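You operate a simulated robot arm through the tools that you are given. There is no shell and no other tool.

The job below is to be done with a simulated robot arm. You get a single attempt, and the scene is never put back.

JOB
Fetch the pink card and set it on top of the gold brass candlestick. Put the white tile on the care bench top. Open the brush drawer, take the red brush and put it in the inside of the brush drawer, then shut the drawer. Take the 1 litre tin mug from the top of the white table and put it on the sewing table behind the blue machine. Put the tall grey box on the top of the white table away on the desk top. Take the yellow tin and put it on the middle shelf of the dairy bay. Open the maps drawer. Do these in any order. Set down upright: tin mug, tall grey box.

The check looks at the end state, three seconds after you hand in, the way a careful person would. Anything else that was tipped, shoved, dropped, spilled or broken makes it a failure.

ROBOT AND FRAMES
A 7-joint arm with a three-finger gripper on a trunk, on a base that moves. Base frame: it is fixed to the floor where the robot stands at the start and does not move with it; the origin is under the middle of the robot, x ahead of it, y to its left, z up. Lengths are in mm, angles in degrees, forces in N, time in s.
With the tool pointing down near the work surface it reaches from about 140 to 880 mm from the robot's upright axis, wherever it stands. Its first joint turns from -166.0 to 166.0 degrees. Places, roughly: brass candlestick (10x10x4 cm) [0, -2500, 900]; brush drawer [2100, -3300, 700]; care bench top [2100, -3400, 800]; desk top [4800, -1500, 900]; inside of the brush drawer [2100, -3400, 700]; maps drawer [-2300, 2800, 700]; middle shelf of the dairy bay [4700, 3000, 700]; pink card [0, -2500, 750]; red brush (5x13x5 cm) [2400, -3000, 800]; sewing table behind the blue machine (56x26 cm) [3600, 900, 720]; tall grey box (13x11x12 cm) [4000, -2200, 900]; tin mug [3750, -2500, 1000]; white tile (6x6x3 cm) [-100, -2700, 900]; yellow tin [3000, 1500, 750]. Payload 2.94 kg.
The TCP is the grasp point between the finger pads, 30 mm short of the fingertips. In the tool frame z runs along the fingers and y along their closing line. The gripper opens to 132 mm; its body begins 107 mm behind the TCP.
Orientation is that of the tool frame in the base frame, as a unit quaternion [x, y, z, w]. With the fingers straight down and closing along the base's y, the tool's x points along the base's -x, its y along +y and its z along -z.

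CONTROLS
- The arm moves only by the tool nudge_tool. Its argument "rows" is a list of rows, each an object of numbers (a shift or turn left out is 0, a gripper value left out holds the last): "dx", "dy", "dz": the shift along the base's x, y, z in mm; "ax", "ay", "az": the turn, a rotation vector about the base's x, y, z in degrees. In form: [{"dx": .., "dy": .., "dz": .., "ax": .., "ay": .., "az": ..}, ...]. A call has 1 to 20 rows; each row shifts and turns the commanded pose from where the row before left it. "jaw" is the opening, from 0 (shut) to 1 (fully open), set as the call begins (left out, the last holds). A row lasts 0.2 s, in which the tool goes at most 50 mm and 8.6 degrees; a call with a longer step from one row to the next is refused whole, and so is a gripper value outside its range. Where a pose cannot be reached the arm comes as near as it can. A force on the tool above 40 N (or 10 N above the force at the start of the call, whichever is more), or a blocked arm, ends the call early, and 0.2 s more pass. The fingers move at their own pace (about 37.4 mm/s each) and stop on an object; they squeeze with about 21 N. The grip force told is the motor's: it shows also when the fingers shut on nothing. Time passes only in rows, and 0.2 s behind the last, so rows that do not move let the fingers close. It gives the time, the measured TCP pose, the force on the tool (base axes), the opening and the grip force at its end, in the units of the frame above (readings bear some noise), with the torque about the TCP (base axes, N m) and any sound that the robot's microphone picked up.
- Cameras (640 x 400 px; columns grow to the right, rows downward): "scene" is now at [53, 189.9, 1753.5]; the picture's right is [-0.01, -1.00, 0.00], its down [-0.69, 0.01, -0.72] and it looks along [0.72, -0.01, -0.69] (base axes); focal length 252 px, centre (320, 200). "wrist" rides on the gripper at [72, 3, -144] in the tool frame; the picture's right is [-0.04, 1.00, 0.00], its down [-0.88, -0.04, -0.48] and it looks along [-0.47, -0.02, 0.88] (tool axes); focal length 256 px, centre (320, 200). There is no depth. A picture from a camera that has moved, and an enlarged one, comes with that camera's place and axes in the base frame and with its lens.
- camera(camera): a new picture of that camera. No time passes.
- slide_trunk(by): moves the trunk up (or, below 0, down) by that many mm; the arm and the scene camera ride with it, the base frame stays. It gives what a move gives, with no picture.
- steer(legs): drives the robot by 1 to 6 legs, each [ahead, left, turn to the left] in mm, mm and degrees, along the robot's own axes; the way and the turn of a leg run together, so that a leg with both is an arc; at most 1500 mm and 180 degrees a leg. The arm and the cameras ride along, it lands a little off, and it stops where it bumps. It gives what a move gives.
- aim_head(pan, tilt): turns the head with the scene camera to pan (to the left, within 143 degrees either way) and tilt (down, from -29 to 69), counted from straight ahead of the robot. It gives what a move gives.
- zoom(camera, box): a new picture of the part [left, top, right, bottom] of that camera's present view, enlarged. No time passes.
- sign_off(): hands the job in; it is judged then, once.

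Nothing tells you exact positions but the pictures and the camera data. Unless the task says otherwise, let go and move clear before handing in.

The tools are called as name(argument=value, ...) on one line, values as JSON. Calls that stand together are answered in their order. nudge_tool: Moves the arm, as the interface text tells. Its arguments: {"type":"object","properties":{"rows":{"type":"array","items":{"type":"object","properties":{"dx":{"type":"number"},"dy":{"type":"number"},"dz":{"type":"number"},"ax":{"type":"number"},"ay":{"type":"number"},"az":{"type":"number"}}}},"jaw":{"type":"number"}},"required":["rows"]} The other tools are called the same way: slide_trunk (by) moves the trunk up or down; steer (legs) drives the base; aim_head (pan, tilt) turns the head that bears the scene camera; camera (camera) takes a picture; zoom (camera, box) takes an enlarged picture of a part of a camera's view; sign_off () hands the job in.

At the start:

```text
clock: 0.0
tcp_pos: [624.3, 109.7, 1099.4]
tool_rot: [0.0, 1.0, 0.0, -0.001]
ft_force: [1.3, 0.2, 0.4]
ft_torque: [-0.01, 0.0, -0.01]
gripper_width: 131.9
gripper_force: 0.2
trunk travel left (down, up): [-250.0, 290.0]
robot x, y, heading: [-0.4, -0.3, 0.1]
head pan, tilt (commanded): [-0.4, 43.8]
```

scene: 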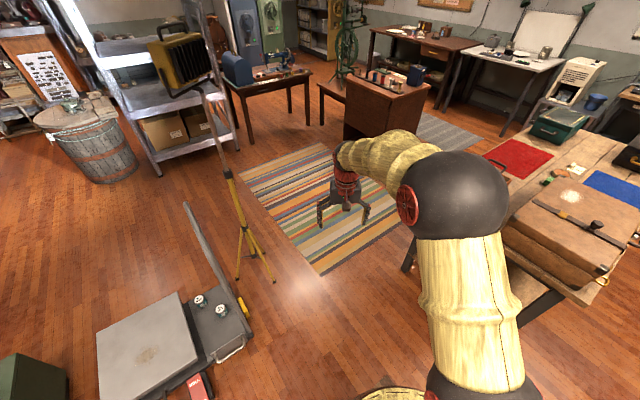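
wrist: 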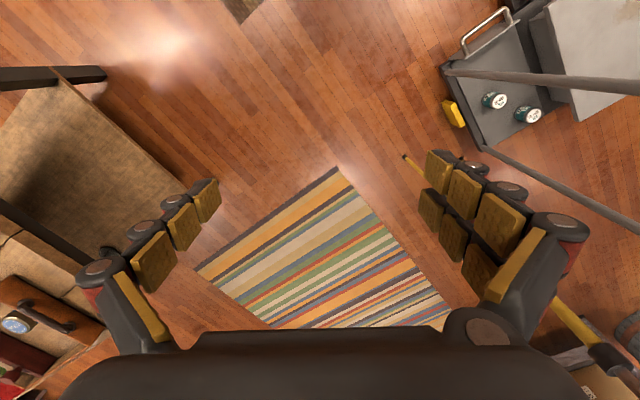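

I see a cluttered workshop with a rug, tripod, shelving, sewing table and benches ahead. I'll look around with the head first to build a map before driving.

aim_head(pan=0, tilt=15)

camera(camera="scene")

aim_head(pan=-60, tilt=20)

camera(camera="scene")

aim_head(pan=-120, tilt=20)

camera(camera="scene")

aim_head(pan=60, tilt=20)

camera(camera="scene")

aim_head(pan=120, tilt=20)

camera(camera="scene")

```text
clock: 0.9
tcp_pos: [623.7, 109.2, 1099.9]
tool_rot: [0.0, 1.0, 0.0, 0.0]
ft_force: [0.0, -0.3, -0.8]
ft_torque: [0.03, 0.01, 0.04]
gripper_width: 132.3
gripper_force: 0.0
trunk travel left (down, up): [-250.0, 290.0]
robot x, y, heading: [2.0, 2.5, -0.1]
head pan, tilt (commanded): [0.0, 15.0]
```

```text
taken
camera scene: at [64.1, 190.5, 1798.5], right [0.0, -1.0, 0.0], down [-0.26, 0.0, -0.97], along [0.97, 0.0, -0.26], focal length 252 px, centre (320, 200)
```

scene: 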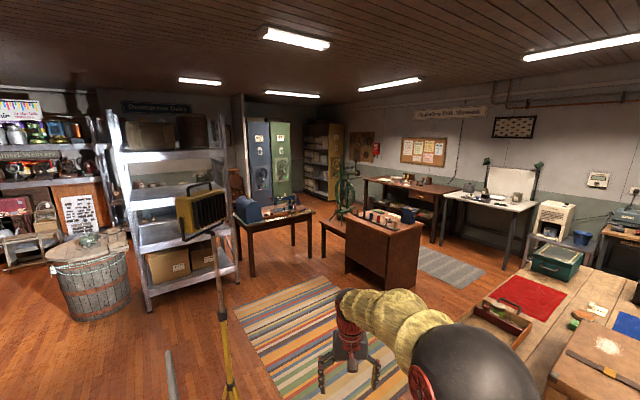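

```text
clock: 2.2
tcp_pos: [623.6, 108.7, 1099.2]
tool_rot: [0.0, 1.0, 0.0, 0.0]
ft_force: [-0.7, 0.3, -0.3]
ft_torque: [-0.03, 0.02, 0.02]
gripper_width: 131.9
gripper_force: 0.1
trunk travel left (down, up): [-250.0, 290.0]
robot x, y, heading: [-0.6, -0.8, -0.0]
head pan, tilt (commanded): [-60.0, 20.0]
```

```text
taken
camera scene: at [17.3, 109.9, 1790.5], right [-0.87, -0.5, 0.0], down [-0.17, 0.3, -0.94], along [0.47, -0.81, -0.34], focal length 252 px, centre (320, 200)
```

scene: 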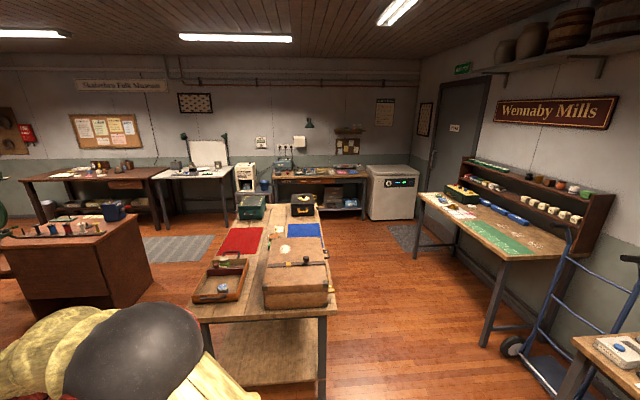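

```text
clock: 3.5
tcp_pos: [624.1, 109.6, 1099.0]
tool_rot: [0.0, 1.0, 0.001, 0.0]
ft_force: [-0.5, 0.3, -0.8]
ft_torque: [0.02, 0.0, -0.04]
gripper_width: 131.9
gripper_force: 0.1
trunk travel left (down, up): [-250.0, 290.0]
robot x, y, heading: [1.0, -1.2, 0.0]
head pan, tilt (commanded): [-120.0, 20.0]
```

```text
taken
camera scene: at [-75.8, 109.8, 1790.5], right [-0.87, 0.5, 0.0], down [0.17, 0.3, -0.94], along [-0.47, -0.81, -0.34], focal length 252 px, centre (320, 200)
```

scene: 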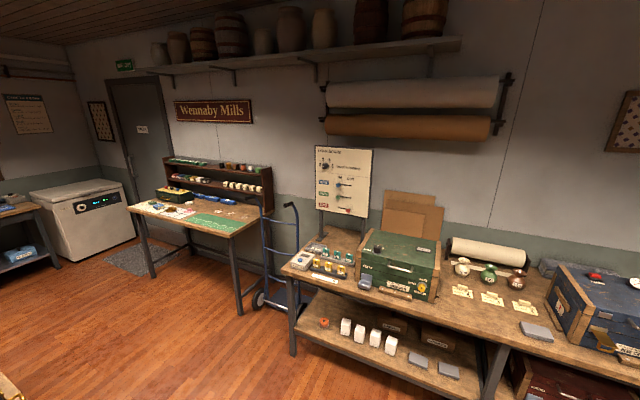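

```text
clock: 6.2
tcp_pos: [623.4, 109.0, 1100.2]
tool_rot: [0.001, 1.0, 0.0, 0.001]
ft_force: [-0.1, -0.3, -0.5]
ft_torque: [-0.01, 0.01, -0.01]
gripper_width: 132.2
gripper_force: 0.1
trunk travel left (down, up): [-250.0, 290.0]
robot x, y, heading: [3.0, 5.9, -0.1]
head pan, tilt (commanded): [60.0, 20.0]
```

```text
taken
camera scene: at [17.3, 271.1, 1790.4], right [0.87, -0.5, 0.0], down [-0.17, -0.3, -0.94], along [0.47, 0.81, -0.34], focal length 252 px, centre (320, 200)
```

scene: 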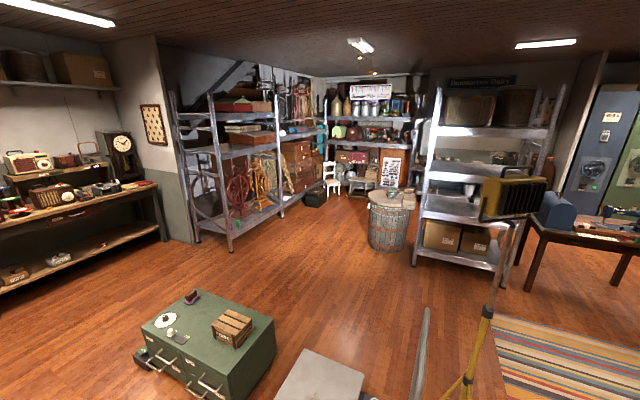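

```text
clock: 7.5
tcp_pos: [624.1, 109.1, 1100.1]
tool_rot: [0.0, 1.0, 0.001, 0.0]
ft_force: [0.5, 0.2, 1.0]
ft_torque: [-0.01, 0.03, -0.03]
gripper_width: 131.9
gripper_force: 0.0
trunk travel left (down, up): [-250.0, 290.0]
robot x, y, heading: [1.2, -4.1, -0.2]
head pan, tilt (commanded): [120.0, 20.0]
```

```text
taken
camera scene: at [-75.8, 271.2, 1790.5], right [0.87, 0.5, 0.0], down [0.17, -0.3, -0.94], along [-0.47, 0.81, -0.34], focal length 252 px, centre (320, 200)
```

scene: 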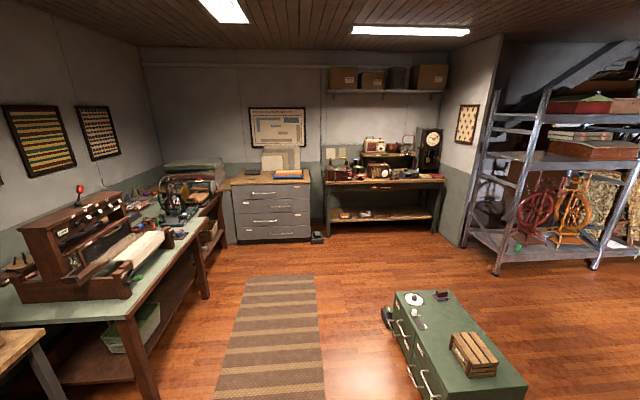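

The room is mapped roughly; the Wennaby Mills bench (candlestick, card, tile) is to the right-back. I'll zoom on several regions to identify targets.

aim_head(pan=-90, tilt=20)

camera(camera="scene")

zoom(camera="scene", box=[200, 150, 440, 300])

zoom(camera="scene", box=[0, 130, 240, 280])

aim_head(pan=-40, tilt=15)

zoom(camera="scene", box=[200, 120, 440, 270])

zoom(camera="scene", box=[0, 120, 240, 270])

zoom(camera="scene", box=[400, 120, 640, 270])

```text
clock: 10.6
tcp_pos: [622.8, 108.5, 1100.0]
tool_rot: [0.001, 1.0, 0.001, 0.0]
ft_force: [1.1, -1.0, -0.3]
ft_torque: [0.01, 0.02, 0.0]
gripper_width: 132.0
gripper_force: 0.1
trunk travel left (down, up): [-250.0, 290.0]
robot x, y, heading: [-1.5, 0.9, -0.2]
head pan, tilt (commanded): [-90.0, 20.0]
```

```text
taken
camera scene: at [-29.2, 97.4, 1790.5], right [-1.0, 0.0, 0.0], down [0.0, 0.34, -0.94], along [0.0, -0.94, -0.34], focal length 252 px, centre (320, 200)
```

scene: 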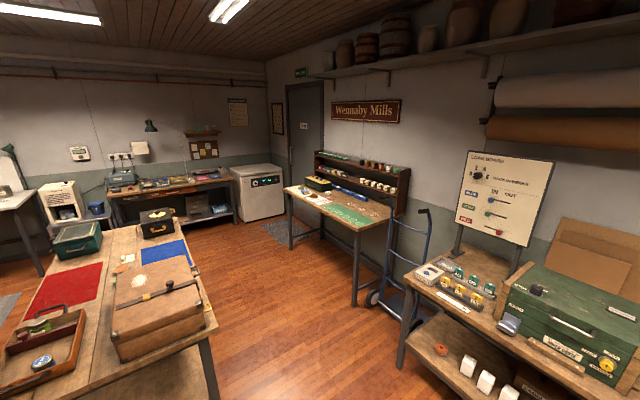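

```text
2.67 times, centred on (320, 225) of scene
camera zoom: at [-29.2, 97.4, 1790.5], right [-1.0, 0.0, 0.0], down [0.0, 0.34, -0.94], along [0.0, -0.94, -0.34], focal length 673 px, centre (320, 133)
```

zoom: 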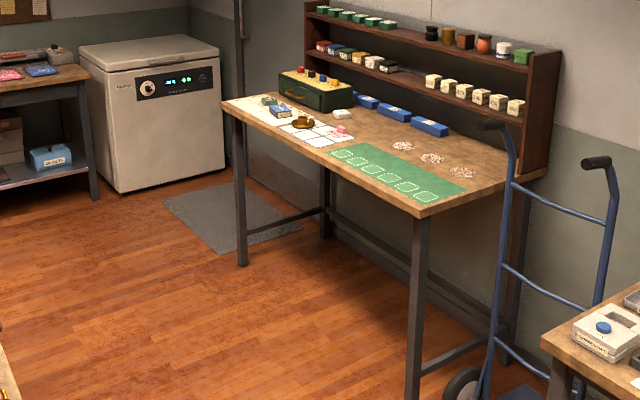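

```text
2.67 times, centred on (120, 205) of scene
camera zoom: at [-29.2, 97.4, 1790.5], right [-1.0, 0.0, 0.0], down [0.0, 0.34, -0.94], along [0.0, -0.94, -0.34], focal length 673 px, centre (853, 187)
```

zoom: 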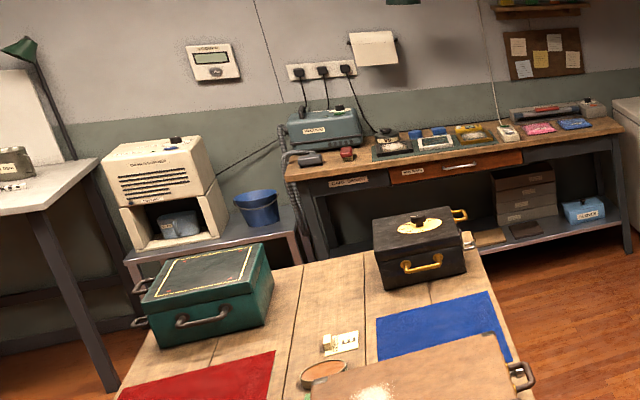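

```text
clock: 11.7
tcp_pos: [623.7, 109.0, 1099.1]
tool_rot: [0.0, 1.0, 0.0, 0.0]
ft_force: [-0.2, -0.2, -0.5]
ft_torque: [-0.01, 0.03, -0.01]
gripper_width: 132.4
gripper_force: 0.1
trunk travel left (down, up): [-250.0, 290.0]
robot x, y, heading: [2.2, -4.1, -0.1]
head pan, tilt (commanded): [-40.0, 15.0]
```

```text
2.67 times, centred on (320, 195) of scene
camera zoom: at [42.2, 130.4, 1798.6], right [-0.64, -0.77, 0.0], down [-0.2, 0.17, -0.97], along [0.74, -0.62, -0.26], focal length 673 px, centre (320, 213)
```

zoom: 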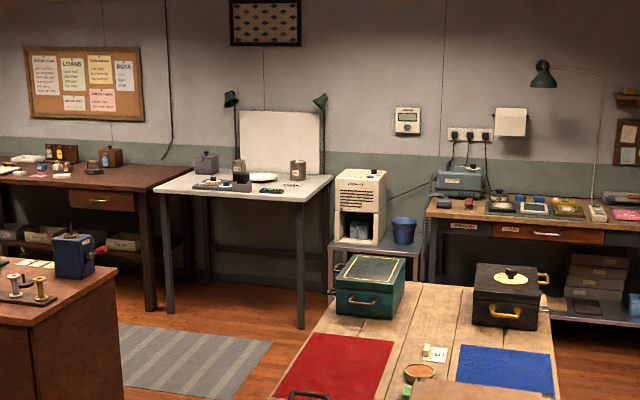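

```text
2.67 times, centred on (120, 195) of scene
camera zoom: at [42.2, 130.4, 1798.6], right [-0.64, -0.77, 0.0], down [-0.2, 0.17, -0.97], along [0.74, -0.62, -0.26], focal length 673 px, centre (853, 213)
```

zoom: 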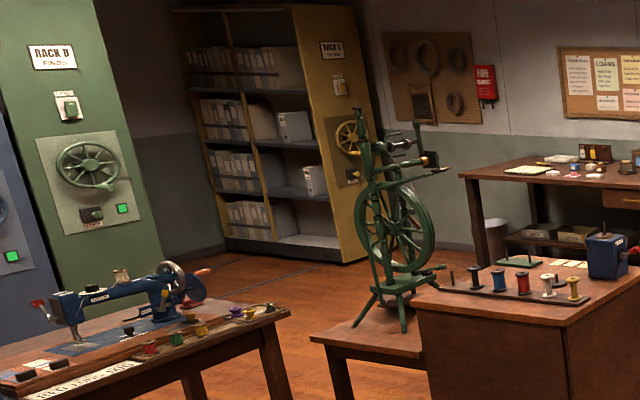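

```text
2.67 times, centred on (520, 195) of scene
camera zoom: at [42.2, 130.4, 1798.6], right [-0.64, -0.77, 0.0], down [-0.2, 0.17, -0.97], along [0.74, -0.62, -0.26], focal length 673 px, centre (-213, 213)
```

zoom: 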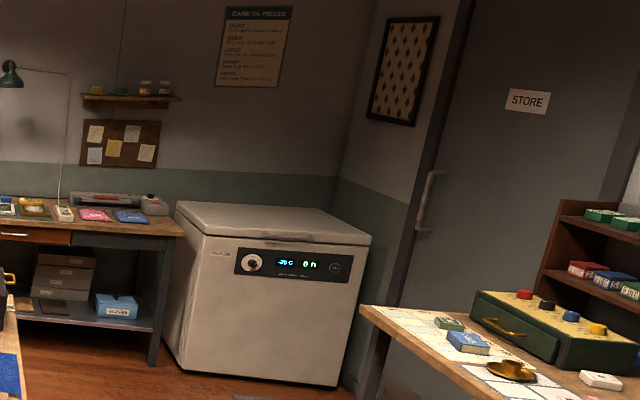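

I've found the candlestick bench, care bench, white table, desk. Next I'll zoom on the shelving/dairy and maps drawer areas.

aim_head(pan=20, tilt=15)

zoom(camera="scene", box=[160, 100, 480, 300])

zoom(camera="scene", box=[220, 120, 380, 220])

zoom(camera="scene", box=[0, 100, 320, 300])

aim_head(pan=120, tilt=20)

zoom(camera="scene", box=[180, 120, 420, 270])

aim_head(pan=0, tilt=60)

camera(camera="scene")

aim_head(pan=-90, tilt=60)

camera(camera="scene")

aim_head(pan=90, tilt=60)

camera(camera="scene")

aim_head(pan=143, tilt=40)

camera(camera="scene")

aim_head(pan=-143, tilt=40)

camera(camera="scene")

```text
clock: 13.0
tcp_pos: [623.3, 109.2, 1098.6]
tool_rot: [0.0, 1.0, 0.0, 0.0]
ft_force: [0.6, 0.1, 0.2]
ft_torque: [-0.03, 0.0, -0.02]
gripper_width: 131.9
gripper_force: 0.0
trunk travel left (down, up): [-250.0, 290.0]
robot x, y, heading: [-3.2, -1.4, 0.2]
head pan, tilt (commanded): [20.0, 15.0]
```

```text
2.00 times, centred on (320, 200) of scene
camera zoom: at [58.5, 222.4, 1798.6], right [0.34, -0.94, 0.0], down [-0.24, -0.09, -0.97], along [0.91, 0.33, -0.26], focal length 504 px, centre (320, 200)
```

zoom: 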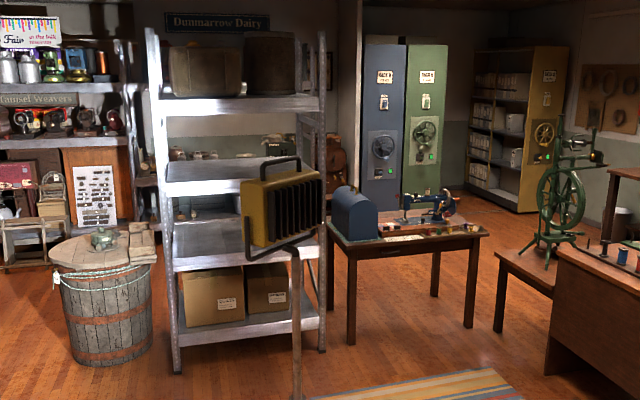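

```text
4.00 times, centred on (300, 170) of scene
camera zoom: at [58.5, 222.4, 1798.6], right [0.34, -0.94, 0.0], down [-0.24, -0.09, -0.97], along [0.91, 0.33, -0.26], focal length 1009 px, centre (400, 320)
```

zoom: 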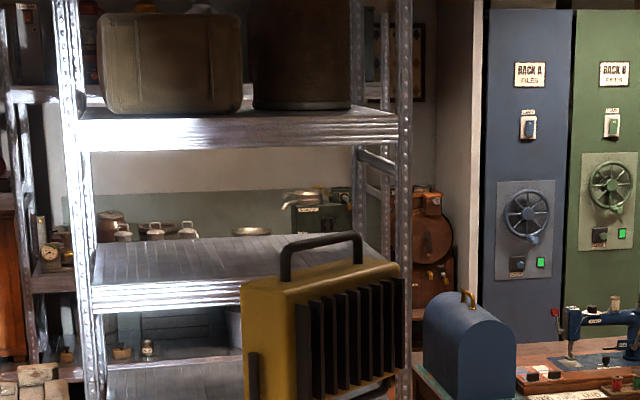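

```text
2.00 times, centred on (160, 200) of scene
camera zoom: at [58.5, 222.4, 1798.6], right [0.34, -0.94, 0.0], down [-0.24, -0.09, -0.97], along [0.91, 0.33, -0.26], focal length 504 px, centre (640, 200)
```

zoom: 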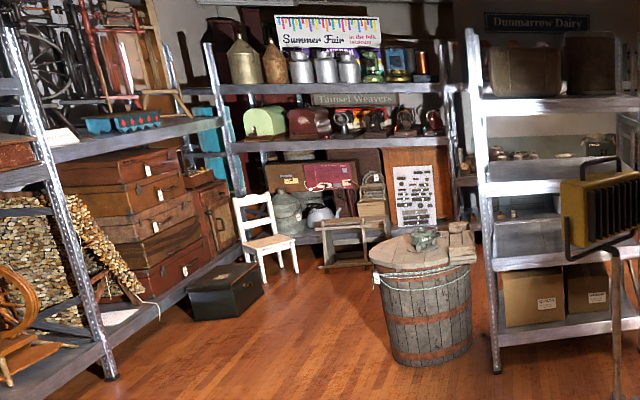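

```text
clock: 14.8
tcp_pos: [623.5, 109.6, 1099.0]
tool_rot: [0.0, 1.0, -0.001, 0.0]
ft_force: [-0.1, 1.0, 0.3]
ft_torque: [0.04, 0.01, -0.02]
gripper_width: 131.7
gripper_force: 0.0
trunk travel left (down, up): [-250.0, 290.0]
robot x, y, heading: [1.7, 1.2, 0.1]
head pan, tilt (commanded): [120.0, 20.0]
```

```text
2.67 times, centred on (300, 195) of scene
camera zoom: at [-75.8, 271.2, 1790.5], right [0.87, 0.5, 0.0], down [0.17, -0.3, -0.94], along [-0.47, 0.81, -0.34], focal length 673 px, centre (373, 213)
```

zoom: 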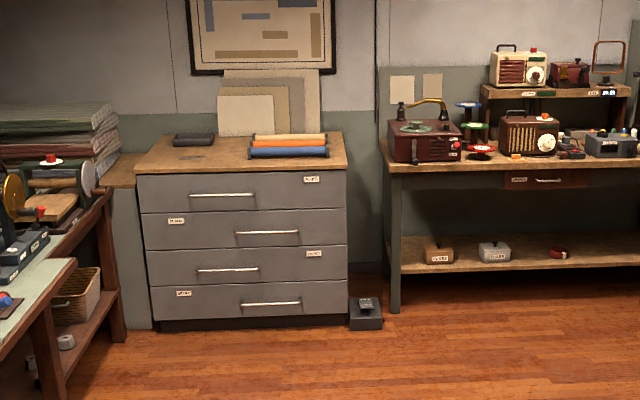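

```text
clock: 16.8
tcp_pos: [623.5, 108.9, 1098.7]
tool_rot: [0.0, 1.0, 0.0, 0.0]
ft_force: [0.0, 0.1, -0.5]
ft_torque: [-0.01, 0.01, -0.01]
gripper_width: 132.2
gripper_force: 0.0
trunk travel left (down, up): [-250.0, 290.0]
robot x, y, heading: [-2.7, 1.8, 0.1]
head pan, tilt (commanded): [0.0, 60.0]
```

```text
taken
camera scene: at [37.4, 190.5, 1732.3], right [0.0, -1.0, 0.0], down [-0.87, 0.0, -0.5], along [0.5, 0.0, -0.87], focal length 252 px, centre (320, 200)
```

scene: 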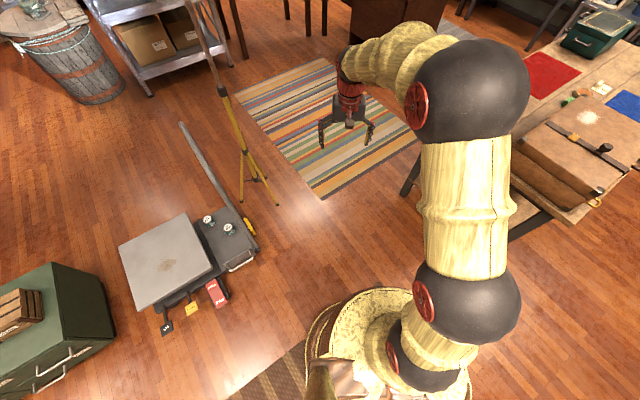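

```text
clock: 18.4
tcp_pos: [624.0, 108.4, 1099.6]
tool_rot: [-0.001, 1.0, 0.0, 0.0]
ft_force: [0.2, 0.5, -1.2]
ft_torque: [0.05, -0.02, -0.01]
gripper_width: 132.1
gripper_force: 0.0
trunk travel left (down, up): [-250.0, 290.0]
robot x, y, heading: [-1.7, 2.4, 0.2]
head pan, tilt (commanded): [-90.0, 60.0]
```

```text
taken
camera scene: at [-29.3, 123.8, 1732.3], right [-1.0, 0.0, 0.0], down [0.0, 0.87, -0.5], along [0.0, -0.5, -0.87], focal length 252 px, centre (320, 200)
```

scene: 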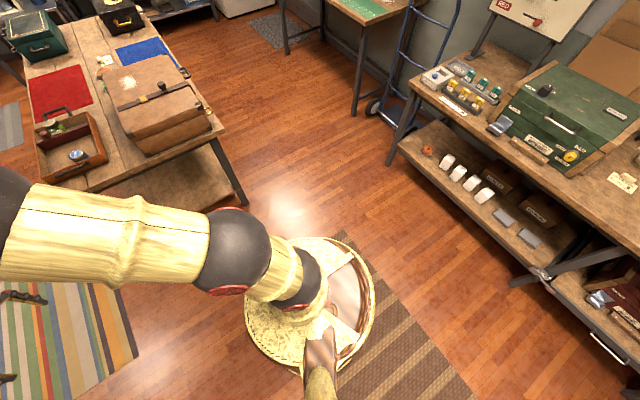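

```text
clock: 21.1
tcp_pos: [623.6, 108.9, 1098.9]
tool_rot: [-0.001, 1.0, 0.0, 0.0]
ft_force: [-0.1, 0.1, -0.1]
ft_torque: [0.0, -0.02, 0.02]
gripper_width: 132.1
gripper_force: 0.0
trunk travel left (down, up): [-250.0, 290.0]
robot x, y, heading: [3.8, -0.9, -0.1]
head pan, tilt (commanded): [90.0, 60.0]
```

```text
taken
camera scene: at [-29.3, 257.1, 1732.3], right [1.0, 0.0, 0.0], down [0.0, -0.87, -0.5], along [0.0, 0.5, -0.87], focal length 252 px, centre (320, 200)
```

scene: 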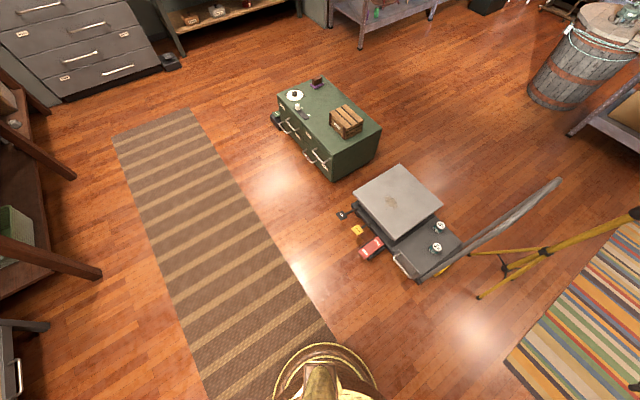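

```text
clock: 22.4
tcp_pos: [623.3, 109.5, 1099.9]
tool_rot: [0.001, 1.0, 0.0, 0.0]
ft_force: [0.0, 0.3, 0.7]
ft_torque: [-0.02, -0.01, 0.02]
gripper_width: 131.9
gripper_force: 0.1
trunk travel left (down, up): [-250.0, 290.0]
robot x, y, heading: [-1.7, -0.5, -0.0]
head pan, tilt (commanded): [143.0, 40.0]
```

```text
taken
camera scene: at [-97.1, 241.7, 1759.0], right [0.6, 0.8, 0.0], down [0.51, -0.39, -0.77], along [-0.61, 0.46, -0.64], focal length 252 px, centre (320, 200)
```

scene: 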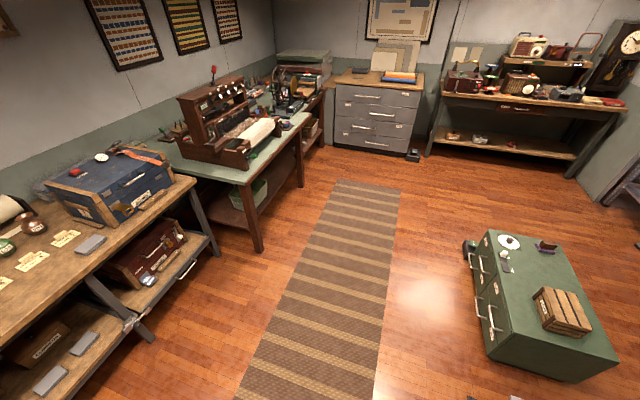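

```text
clock: 26.3
tcp_pos: [624.5, 109.0, 1098.9]
tool_rot: [-0.001, 1.0, 0.0, -0.001]
ft_force: [0.3, 0.3, -0.1]
ft_torque: [-0.02, -0.01, 0.0]
gripper_width: 132.0
gripper_force: 0.1
trunk travel left (down, up): [-250.0, 290.0]
robot x, y, heading: [2.9, 1.3, -0.1]
head pan, tilt (commanded): [-143.0, 40.0]
```

```text
taken
camera scene: at [-97.2, 139.3, 1759.1], right [-0.6, 0.8, 0.0], down [0.51, 0.39, -0.77], along [-0.61, -0.46, -0.64], focal length 252 px, centre (320, 200)
```

scene: 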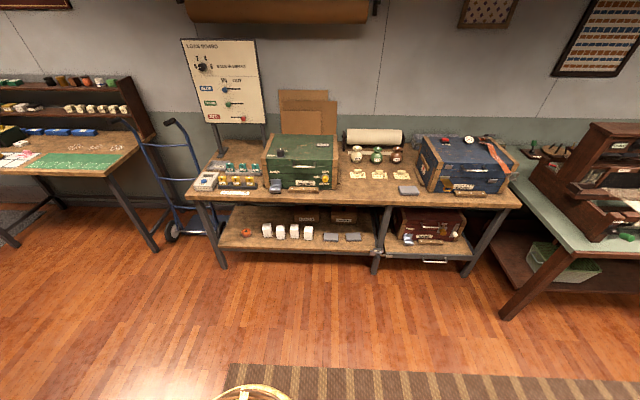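

The room is rotated about -55° from the base frame: the maps chest lies along heading ~125°, the benches along ~-55°. I'll tuck the arm, then drive to the maps chest first.

nudge_tool(rows=[{"dx": -40, "dy": -15, "dz": 10}, {"dx": -40, "dy": -15, "dz": 10}, {"dx": -40, "dy": -15, "dz": 10}, {"dx": -40, "dy": -15, "dz": 10}, {"dx": -40, "dy": -15, "dz": 10}, {"dx": -40, "dy": -15, "dz": 0}], jaw=0.5)

aim_head(pan=0, tilt=35)

camera(camera="scene")

```text
clock: 27.7
tcp_pos: [384.4, 19.5, 1150.6]
tool_rot: [0.0, 1.0, -0.001, 0.0]
ft_force: [-0.3, 0.1, 0.0]
ft_torque: [0.0, -0.05, 0.02]
gripper_width: 65.9
gripper_force: 0.1
trunk travel left (down, up): [-250.0, 290.0]
robot x, y, heading: [-1.6, 1.0, 0.0]
head pan, tilt (commanded): [-143.0, 40.0]
```

```text
clock: 29.9
tcp_pos: [386.3, 20.0, 1149.7]
tool_rot: [-0.001, 1.0, 0.0, 0.0]
ft_force: [-0.5, -0.3, 1.5]
ft_torque: [0.0, 0.02, -0.02]
gripper_width: 66.0
gripper_force: 0.0
trunk travel left (down, up): [-250.0, 290.0]
robot x, y, heading: [-4.8, -0.4, -0.1]
head pan, tilt (commanded): [0.0, 35.0]
```

```text
taken
camera scene: at [58.5, 190.4, 1766.6], right [0.0, -1.0, 0.0], down [-0.57, 0.0, -0.82], along [0.82, 0.0, -0.57], focal length 252 px, centre (320, 200)
```

scene: 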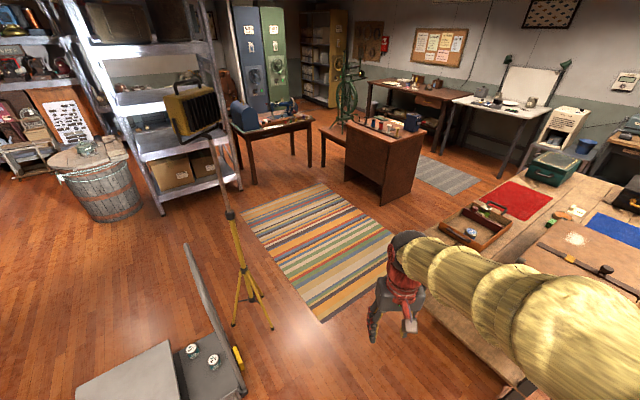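

The arm is tucked. Now I turn towards the chest and drive partway, then look.

steer(legs=[[0, 0, 125], [1300, 0, 0], [1200, 0, 0]])

camera(camera="scene")

```text
clock: 47.5
tcp_pos: [-1697.8, 2368.9, 1148.9]
tool_rot: [0.889, -0.459, 0.0, 0.0]
ft_force: [0.0, 0.6, 0.7]
ft_torque: [0.01, 0.01, 0.0]
gripper_width: 66.0
gripper_force: 0.1
trunk travel left (down, up): [-250.0, 290.0]
robot x, y, heading: [-1456.7, 2066.3, 125.3]
head pan, tilt (commanded): [0.0, 35.0]
```

```text
taken
camera scene: at [-1646.3, 2004.9, 1766.6], right [0.81, 0.58, 0.0], down [0.33, -0.47, -0.82], along [-0.47, 0.67, -0.57], focal length 252 px, centre (320, 200)
```

scene: 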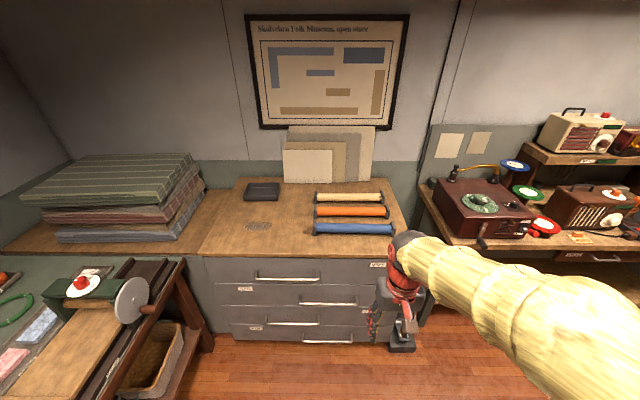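

The chest is right ahead, slightly left. I'll read the drawer labels.

zoom(camera="scene", box=[200, 250, 420, 350])

zoom(camera="scene", box=[350, 250, 400, 280])

zoom(camera="scene", box=[225, 275, 275, 305])

```text
2.91 times, centred on (310, 300) of scene
camera zoom: at [-1646.3, 2004.9, 1766.6], right [0.81, 0.58, 0.0], down [0.33, -0.47, -0.82], along [-0.47, 0.67, -0.57], focal length 734 px, centre (349, -91)
```

zoom: 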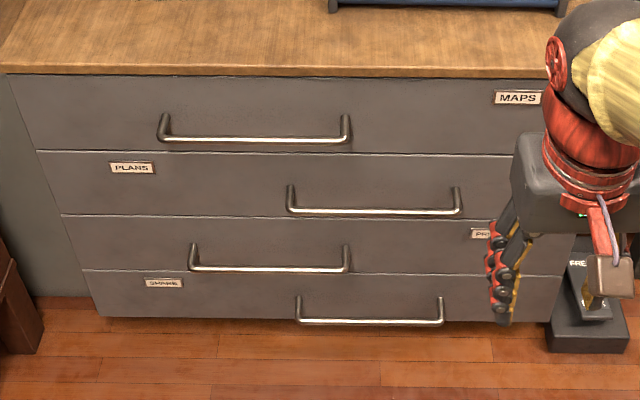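

```text
12.80 times, centred on (375, 265) of scene
camera zoom: at [-1646.3, 2004.9, 1766.6], right [0.81, 0.58, 0.0], down [0.33, -0.47, -0.82], along [-0.47, 0.67, -0.57], focal length 3229 px, centre (-384, -632)
```

zoom: 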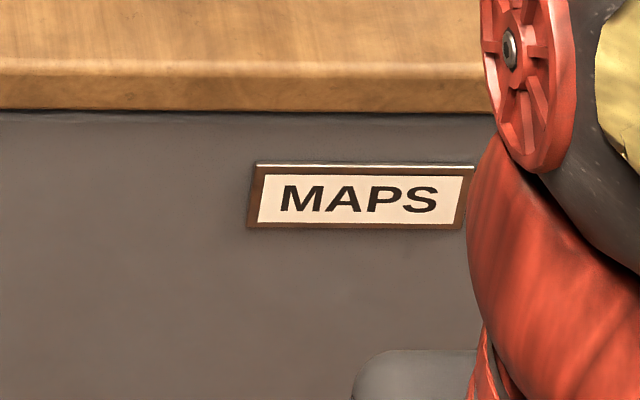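

```text
12.80 times, centred on (250, 290) of scene
camera zoom: at [-1646.3, 2004.9, 1766.6], right [0.81, 0.58, 0.0], down [0.33, -0.47, -0.82], along [-0.47, 0.67, -0.57], focal length 3229 px, centre (1216, -952)
```

zoom: 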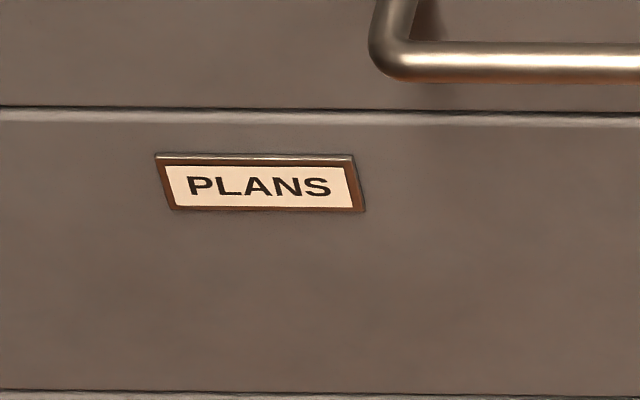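

The top drawer is MAPS; its bar handle is about 855 mm ahead and 350 mm left. I'll strafe left and come slightly closer.

steer(legs=[[0, 345, 0], [120, 0, 0]])

aim_head(pan=0, tilt=50)

camera(camera="scene")

camera(camera="wrist")

```text
clock: 50.6
tcp_pos: [-2053.5, 2263.4, 1149.3]
tool_rot: [0.89, -0.455, 0.001, 0.001]
ft_force: [-0.5, 0.3, -0.2]
ft_torque: [0.0, -0.04, -0.01]
gripper_width: 66.1
gripper_force: 0.0
trunk travel left (down, up): [-250.0, 290.0]
robot x, y, heading: [-1809.3, 1962.3, 125.8]
head pan, tilt (commanded): [0.0, 35.0]
```

```text
clock: 51.4
tcp_pos: [-2052.7, 2262.5, 1148.7]
tool_rot: [0.89, -0.456, 0.0, 0.001]
ft_force: [-0.4, -0.1, -0.8]
ft_torque: [0.0, 0.0, -0.02]
gripper_width: 65.8
gripper_force: 0.0
trunk travel left (down, up): [-250.0, 290.0]
robot x, y, heading: [-1809.4, 1962.0, 125.6]
head pan, tilt (commanded): [0.0, 50.0]
```

```text
taken
camera scene: at [-1992.9, 1889.2, 1744.9], right [0.81, 0.58, 0.0], down [0.45, -0.62, -0.64], along [-0.38, 0.52, -0.77], focal length 252 px, centre (320, 200)
```

scene: 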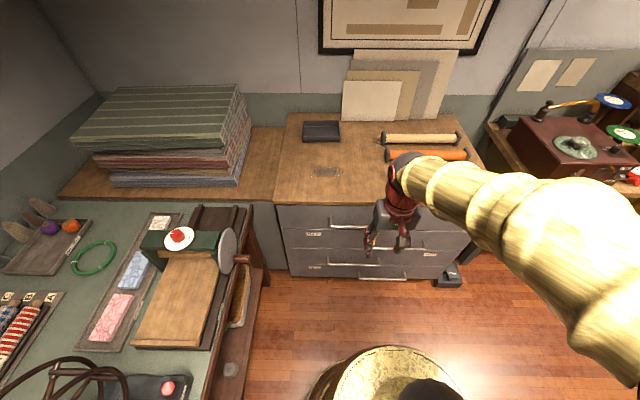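

```text
taken
camera wrist: at [-2013.3, 2201.9, 1291.9], right [-0.84, -0.55, 0.0], down [-0.48, 0.74, 0.48], along [-0.26, 0.4, -0.88], focal length 256 px, centre (320, 200)
```

wrist: 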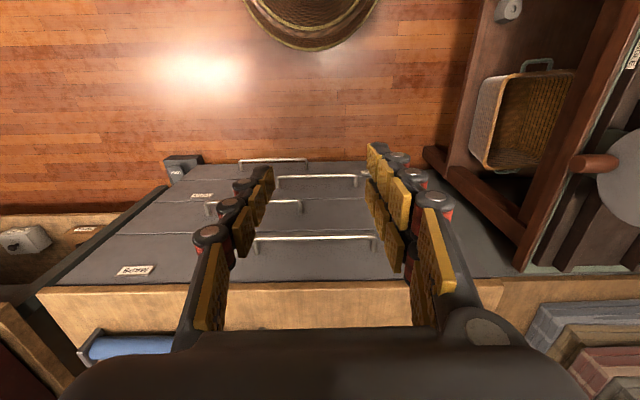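

The handle is nearly straight ahead. I'll zoom in both cameras to triangulate its height and distance precisely.

zoom(camera="scene", box=[270, 190, 398, 270])

zoom(camera="wrist", box=[230, 200, 400, 306])

```text
5.00 times, centred on (334, 230) of scene
camera zoom: at [-1992.9, 1889.2, 1744.9], right [0.81, 0.58, 0.0], down [0.45, -0.62, -0.64], along [-0.38, 0.52, -0.77], focal length 1261 px, centre (250, 50)
```

zoom: 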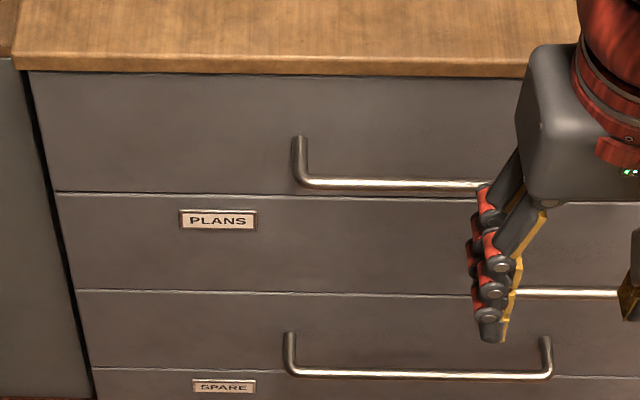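

```text
3.76 times, centred on (315, 253) of wrist
camera zoom: at [-2013.3, 2201.9, 1291.9], right [-0.84, -0.55, 0.0], down [-0.48, 0.74, 0.48], along [-0.26, 0.4, -0.88], focal length 964 px, centre (339, 0)
```

zoom: 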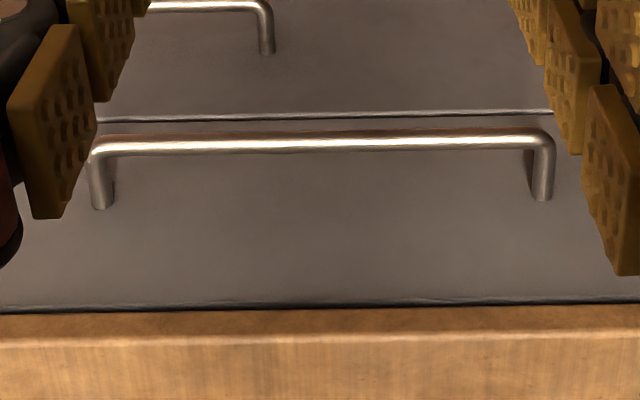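

The handle bar spans about (-2331,2440) to (-2091,2606) at z≈785, with centre (-2211,2523), dead ahead at ~690 mm. I'll yaw the tool so the fingers close vertically once it is pitched to horizontal.

nudge_tool(rows=[{"az": -8.2}, {"az": -8.2}, {"az": -8.2}, {"az": -8.2}, {"az": -8.2}, {"az": -8.2}, {"az": -8.2}, {"az": -8.2}, {"az": -8.2}, {"az": -8.2}, {"az": -8.2}], jaw=0.5)

nudge_tool(rows=[{"ax": 6.67, "ay": 4.77, "dx": -9.3, "dy": 13, "dz": -33}, {"ax": 6.67, "ay": 4.77, "dx": -9.3, "dy": 13, "dz": -33}, {"ax": 6.67, "ay": 4.77, "dx": -9.3, "dy": 13, "dz": -33}, {"ax": 6.67, "ay": 4.77, "dx": -9.3, "dy": 13, "dz": -33}, {"ax": 6.67, "ay": 4.77, "dx": -9.3, "dy": 13, "dz": -33}, {"ax": 6.67, "ay": 4.77, "dx": -9.3, "dy": 13, "dz": -33}, {"ax": 6.67, "ay": 4.77, "dx": -9.3, "dy": 13, "dz": -33}, {"ax": 6.67, "ay": 4.77, "dx": -9.3, "dy": 13, "dz": -33}, {"ax": 6.67, "ay": 4.77, "dx": -9.3, "dy": 13, "dz": -33}, {"ax": 6.67, "ay": 4.77, "dx": -9.3, "dy": 13, "dz": -33}, {"ax": 6.67, "ay": 4.77, "dx": -9.3, "dy": 13, "dz": -33}])

camera(camera="scene")

camera(camera="wrist")

```text
clock: 53.8
tcp_pos: [-2052.3, 2262.6, 1148.8]
tool_rot: [-0.305, 0.952, 0.0, 0.0]
ft_force: [0.6, 0.6, 0.4]
ft_torque: [0.02, 0.0, -0.02]
gripper_width: 65.9
gripper_force: 0.0
trunk travel left (down, up): [-250.0, 290.0]
robot x, y, heading: [-1808.5, 1961.0, 125.8]
head pan, tilt (commanded): [0.0, 50.0]
```

```text
clock: 56.2
tcp_pos: [-2117.0, 2285.7, 984.3]
tool_rot: [-0.31, 0.847, 0.376, -0.215]
ft_force: [-0.4, 0.1, -0.7]
ft_torque: [-0.06, -0.03, 0.02]
gripper_width: 66.2
gripper_force: 0.1
out of reach, approached as far as the arm can: row 6, 7, 8, 9, 10, 11
trunk travel left (down, up): [-250.0, 290.0]
robot x, y, heading: [-1814.9, 1963.7, 125.8]
head pan, tilt (commanded): [0.0, 50.0]
```

```text
taken
camera scene: at [-1993.5, 1890.1, 1744.9], right [0.81, 0.58, 0.0], down [0.45, -0.62, -0.64], along [-0.38, 0.52, -0.77], focal length 252 px, centre (320, 200)
```

scene: 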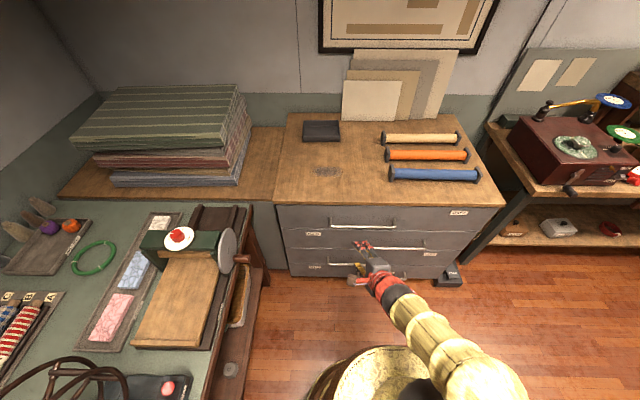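

```text
taken
camera wrist: at [-2083.4, 2164.6, 1084.6], right [-0.33, 0.56, 0.76], down [0.93, 0.35, 0.15], along [-0.18, 0.76, -0.63], focal length 256 px, centre (320, 200)
```

wrist: 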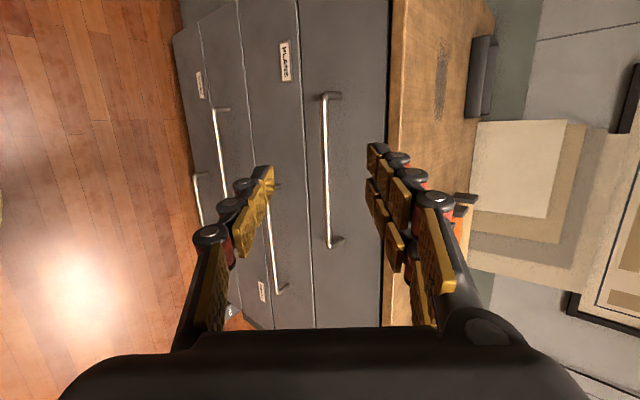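

The horizontal pose was out of reach so close in. I'll back the base up by 200 mm so the tool can stretch out, and check how the arm's commanded pose behaves.

steer(legs=[[-200, 0, 0]])

nudge_tool(rows=[{"dx": 0}, {"dx": 0}])

```text
clock: 57.8
tcp_pos: [-2000.8, 2124.6, 983.1]
tool_rot: [-0.312, 0.846, 0.375, -0.214]
ft_force: [-1.0, 0.0, 0.3]
ft_torque: [0.01, -0.02, 0.0]
gripper_width: 65.8
gripper_force: 0.0
trunk travel left (down, up): [-250.0, 290.0]
robot x, y, heading: [-1695.9, 1803.6, 125.9]
head pan, tilt (commanded): [0.0, 50.0]
```

```text
clock: 58.4
tcp_pos: [-2001.0, 2124.4, 983.9]
tool_rot: [-0.312, 0.847, 0.374, -0.213]
ft_force: [-0.1, -0.3, 0.2]
ft_torque: [0.01, -0.03, 0.03]
gripper_width: 66.0
gripper_force: 0.0
trunk travel left (down, up): [-250.0, 290.0]
robot x, y, heading: [-1693.8, 1803.7, 125.9]
head pan, tilt (commanded): [0.0, 50.0]
```

Each call starts from the actual pose. With the handle now ~885 mm ahead, I'll extend to a pre-grasp pose 125 mm short of the bar with the tool level.

nudge_tool(rows=[{"dx": -13.85, "dy": 29.65, "dz": -10, "ax": 3.49, "ay": 1.96, "az": -1.11}, {"dx": -13.85, "dy": 29.65, "dz": -10, "ax": 3.49, "ay": 1.96, "az": -1.11}, {"dx": -13.85, "dy": 29.65, "dz": -10, "ax": 3.49, "ay": 1.96, "az": -1.11}, {"dx": -13.85, "dy": 29.65, "dz": -10, "ax": 3.49, "ay": 1.96, "az": -1.11}, {"dx": -13.85, "dy": 29.65, "dz": -20, "ax": 3.49, "ay": 1.96, "az": -1.11}, {"dx": -13.85, "dy": 29.65, "dz": -20, "ax": 3.49, "ay": 1.96, "az": -1.11}, {"dx": -13.85, "dy": 29.65, "dz": -20, "ax": 3.49, "ay": 1.96, "az": -1.11}, {"dx": -13.85, "dy": 29.65, "dz": -30, "ax": 3.49, "ay": 1.96, "az": -1.11}, {"dx": -13.85, "dy": 29.65, "dz": -30, "ax": 3.49, "ay": 1.96, "az": -1.11}, {"dx": -13.85, "dy": 29.65, "dz": -39, "ax": 3.49, "ay": 1.96, "az": -1.11}])

camera(camera="wrist")

camera(camera="scene")

```text
refused: row 10 steps farther than a row can; nothing moved
```

```text
taken
camera wrist: at [-1968.0, 2003.7, 1084.4], right [-0.34, 0.55, 0.76], down [0.93, 0.35, 0.16], along [-0.18, 0.76, -0.63], focal length 256 px, centre (320, 200)
```

wrist: 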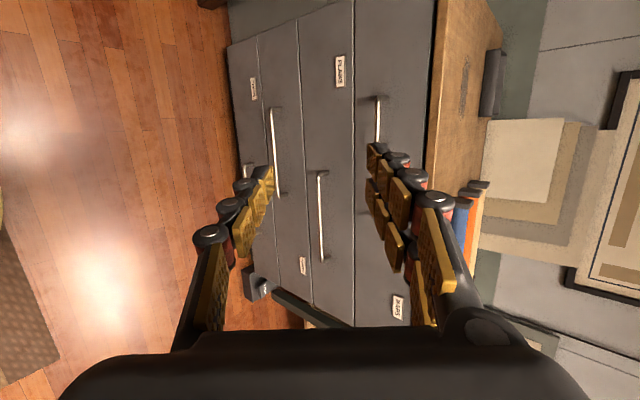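

```text
taken
camera scene: at [-1877.4, 1729.2, 1744.9], right [0.81, 0.59, 0.0], down [0.45, -0.62, -0.64], along [-0.38, 0.52, -0.77], focal length 252 px, centre (320, 200)
```

scene: 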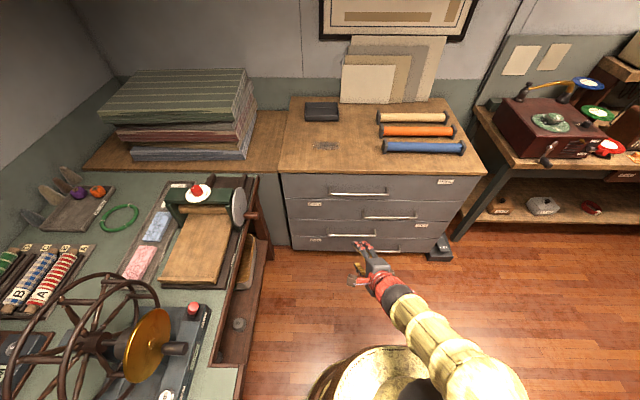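

The last row was slightly too long; I'll re-send with smaller steps.

nudge_tool(rows=[{"dx": -13.85, "dy": 29.65, "dz": -10, "ax": 3.49, "ay": 1.96, "az": -1.11}, {"dx": -13.85, "dy": 29.65, "dz": -10, "ax": 3.49, "ay": 1.96, "az": -1.11}, {"dx": -13.85, "dy": 29.65, "dz": -10, "ax": 3.49, "ay": 1.96, "az": -1.11}, {"dx": -13.85, "dy": 29.65, "dz": -10, "ax": 3.49, "ay": 1.96, "az": -1.11}, {"dx": -13.85, "dy": 29.65, "dz": -20, "ax": 3.49, "ay": 1.96, "az": -1.11}, {"dx": -13.85, "dy": 29.65, "dz": -20, "ax": 3.49, "ay": 1.96, "az": -1.11}, {"dx": -13.85, "dy": 29.65, "dz": -25, "ax": 3.49, "ay": 1.96, "az": -1.11}, {"dx": -13.85, "dy": 29.65, "dz": -30, "ax": 3.49, "ay": 1.96, "az": -1.11}, {"dx": -13.85, "dy": 29.65, "dz": -32, "ax": 3.49, "ay": 1.96, "az": -1.11}, {"dx": -13.85, "dy": 29.65, "dz": -32, "ax": 3.49, "ay": 1.96, "az": -1.11}])

camera(camera="wrist")

camera(camera="scene")

```text
clock: 60.5
tcp_pos: [-2140.8, 2418.8, 786.4]
tool_rot: [-0.212, 0.673, 0.676, -0.214]
ft_force: [-0.6, 1.2, 1.4]
ft_torque: [-0.05, -0.05, -0.01]
gripper_width: 65.5
gripper_force: 0.0
trunk travel left (down, up): [-250.0, 290.0]
robot x, y, heading: [-1696.0, 1801.9, 125.9]
head pan, tilt (commanded): [0.0, 50.0]
```

```text
taken
camera wrist: at [-2117.6, 2259.6, 787.5], right [0.04, 0.02, 1.0], down [0.99, 0.12, -0.04], along [-0.12, 0.99, -0.02], focal length 256 px, centre (320, 200)
```

wrist: 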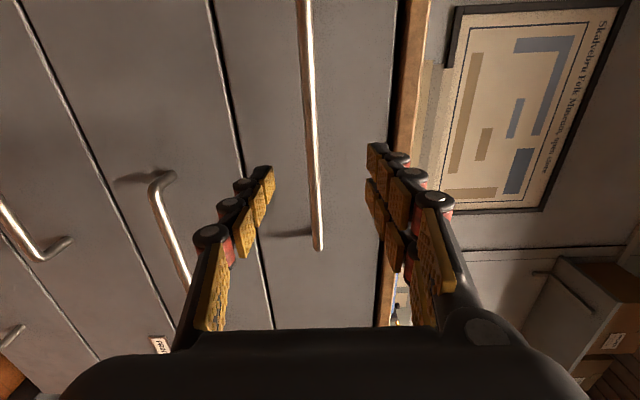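

```text
taken
camera scene: at [-1877.8, 1729.8, 1744.8], right [0.81, 0.59, 0.0], down [0.45, -0.62, -0.64], along [-0.38, 0.52, -0.77], focal length 252 px, centre (320, 200)
```

scene: 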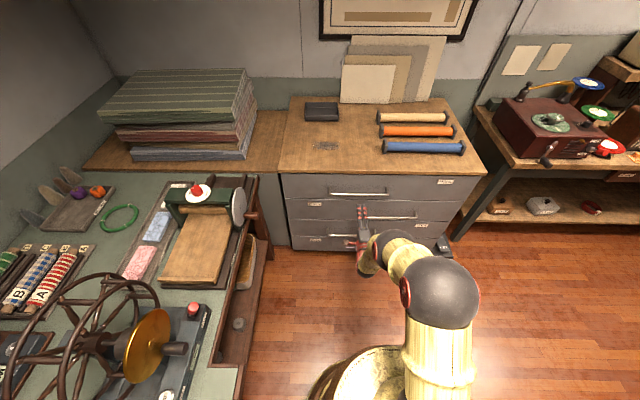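

The bar sits between the fingers, about 10 mm low relative to the tool. I'll drop 9 mm, advance ~118 mm, then close on the bar.

nudge_tool(rows=[{"dz": -9}, {"dx": -13.5, "dy": 19.35}, {"dx": -13.5, "dy": 19.35}, {"dx": -13.5, "dy": 19.35}, {"dx": -13.5, "dy": 19.35}, {"dx": -13.5, "dy": 19.35}])

camera(camera="wrist")

```text
clock: 62.0
tcp_pos: [-2208.0, 2518.3, 774.7]
tool_rot: [-0.212, 0.674, 0.674, -0.214]
ft_force: [0.4, -0.7, -0.4]
ft_torque: [-0.02, -0.02, 0.02]
gripper_width: 66.1
gripper_force: 0.1
trunk travel left (down, up): [-250.0, 290.0]
robot x, y, heading: [-1693.7, 1799.4, 125.8]
head pan, tilt (commanded): [0.0, 50.0]
```

```text
taken
camera wrist: at [-2183.8, 2356.7, 776.4], right [0.04, 0.02, 1.0], down [0.99, 0.12, -0.04], along [-0.12, 0.99, -0.02], focal length 256 px, centre (320, 200)
```

wrist: 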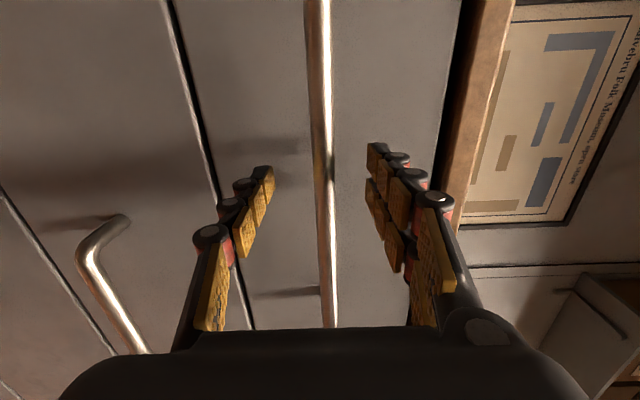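

The bar is centred between the pads at TCP depth. Closing the gripper.

nudge_tool(rows=[{"dz": 0}, {"dz": 0}, {"dz": 0}, {"dz": 0}, {"dz": 0}, {"dz": 0}], jaw=0)

camera(camera="wrist")

```text
clock: 63.4
tcp_pos: [-2207.6, 2517.3, 777.4]
tool_rot: [-0.212, 0.671, 0.677, -0.215]
ft_force: [-1.5, 1.6, 12.6]
ft_torque: [0.18, 0.04, 0.05]
gripper_width: 14.2
gripper_force: 39.7
trunk travel left (down, up): [-250.0, 290.0]
robot x, y, heading: [-1696.4, 1800.7, 126.0]
head pan, tilt (commanded): [0.0, 50.0]
```

```text
taken
camera wrist: at [-2184.1, 2357.1, 778.8], right [0.04, 0.02, 1.0], down [0.99, 0.12, -0.04], along [-0.12, 0.99, -0.02], focal length 256 px, centre (320, 200)
```

wrist: 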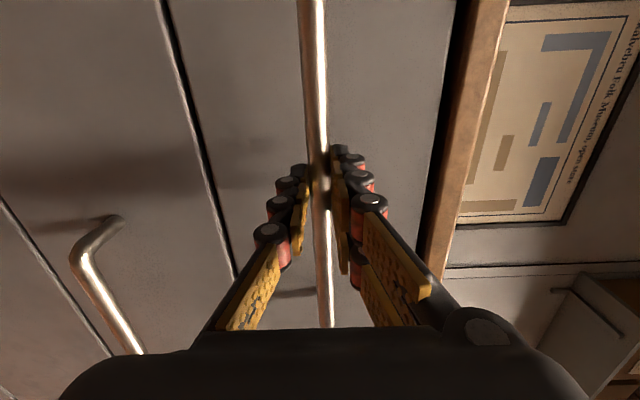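

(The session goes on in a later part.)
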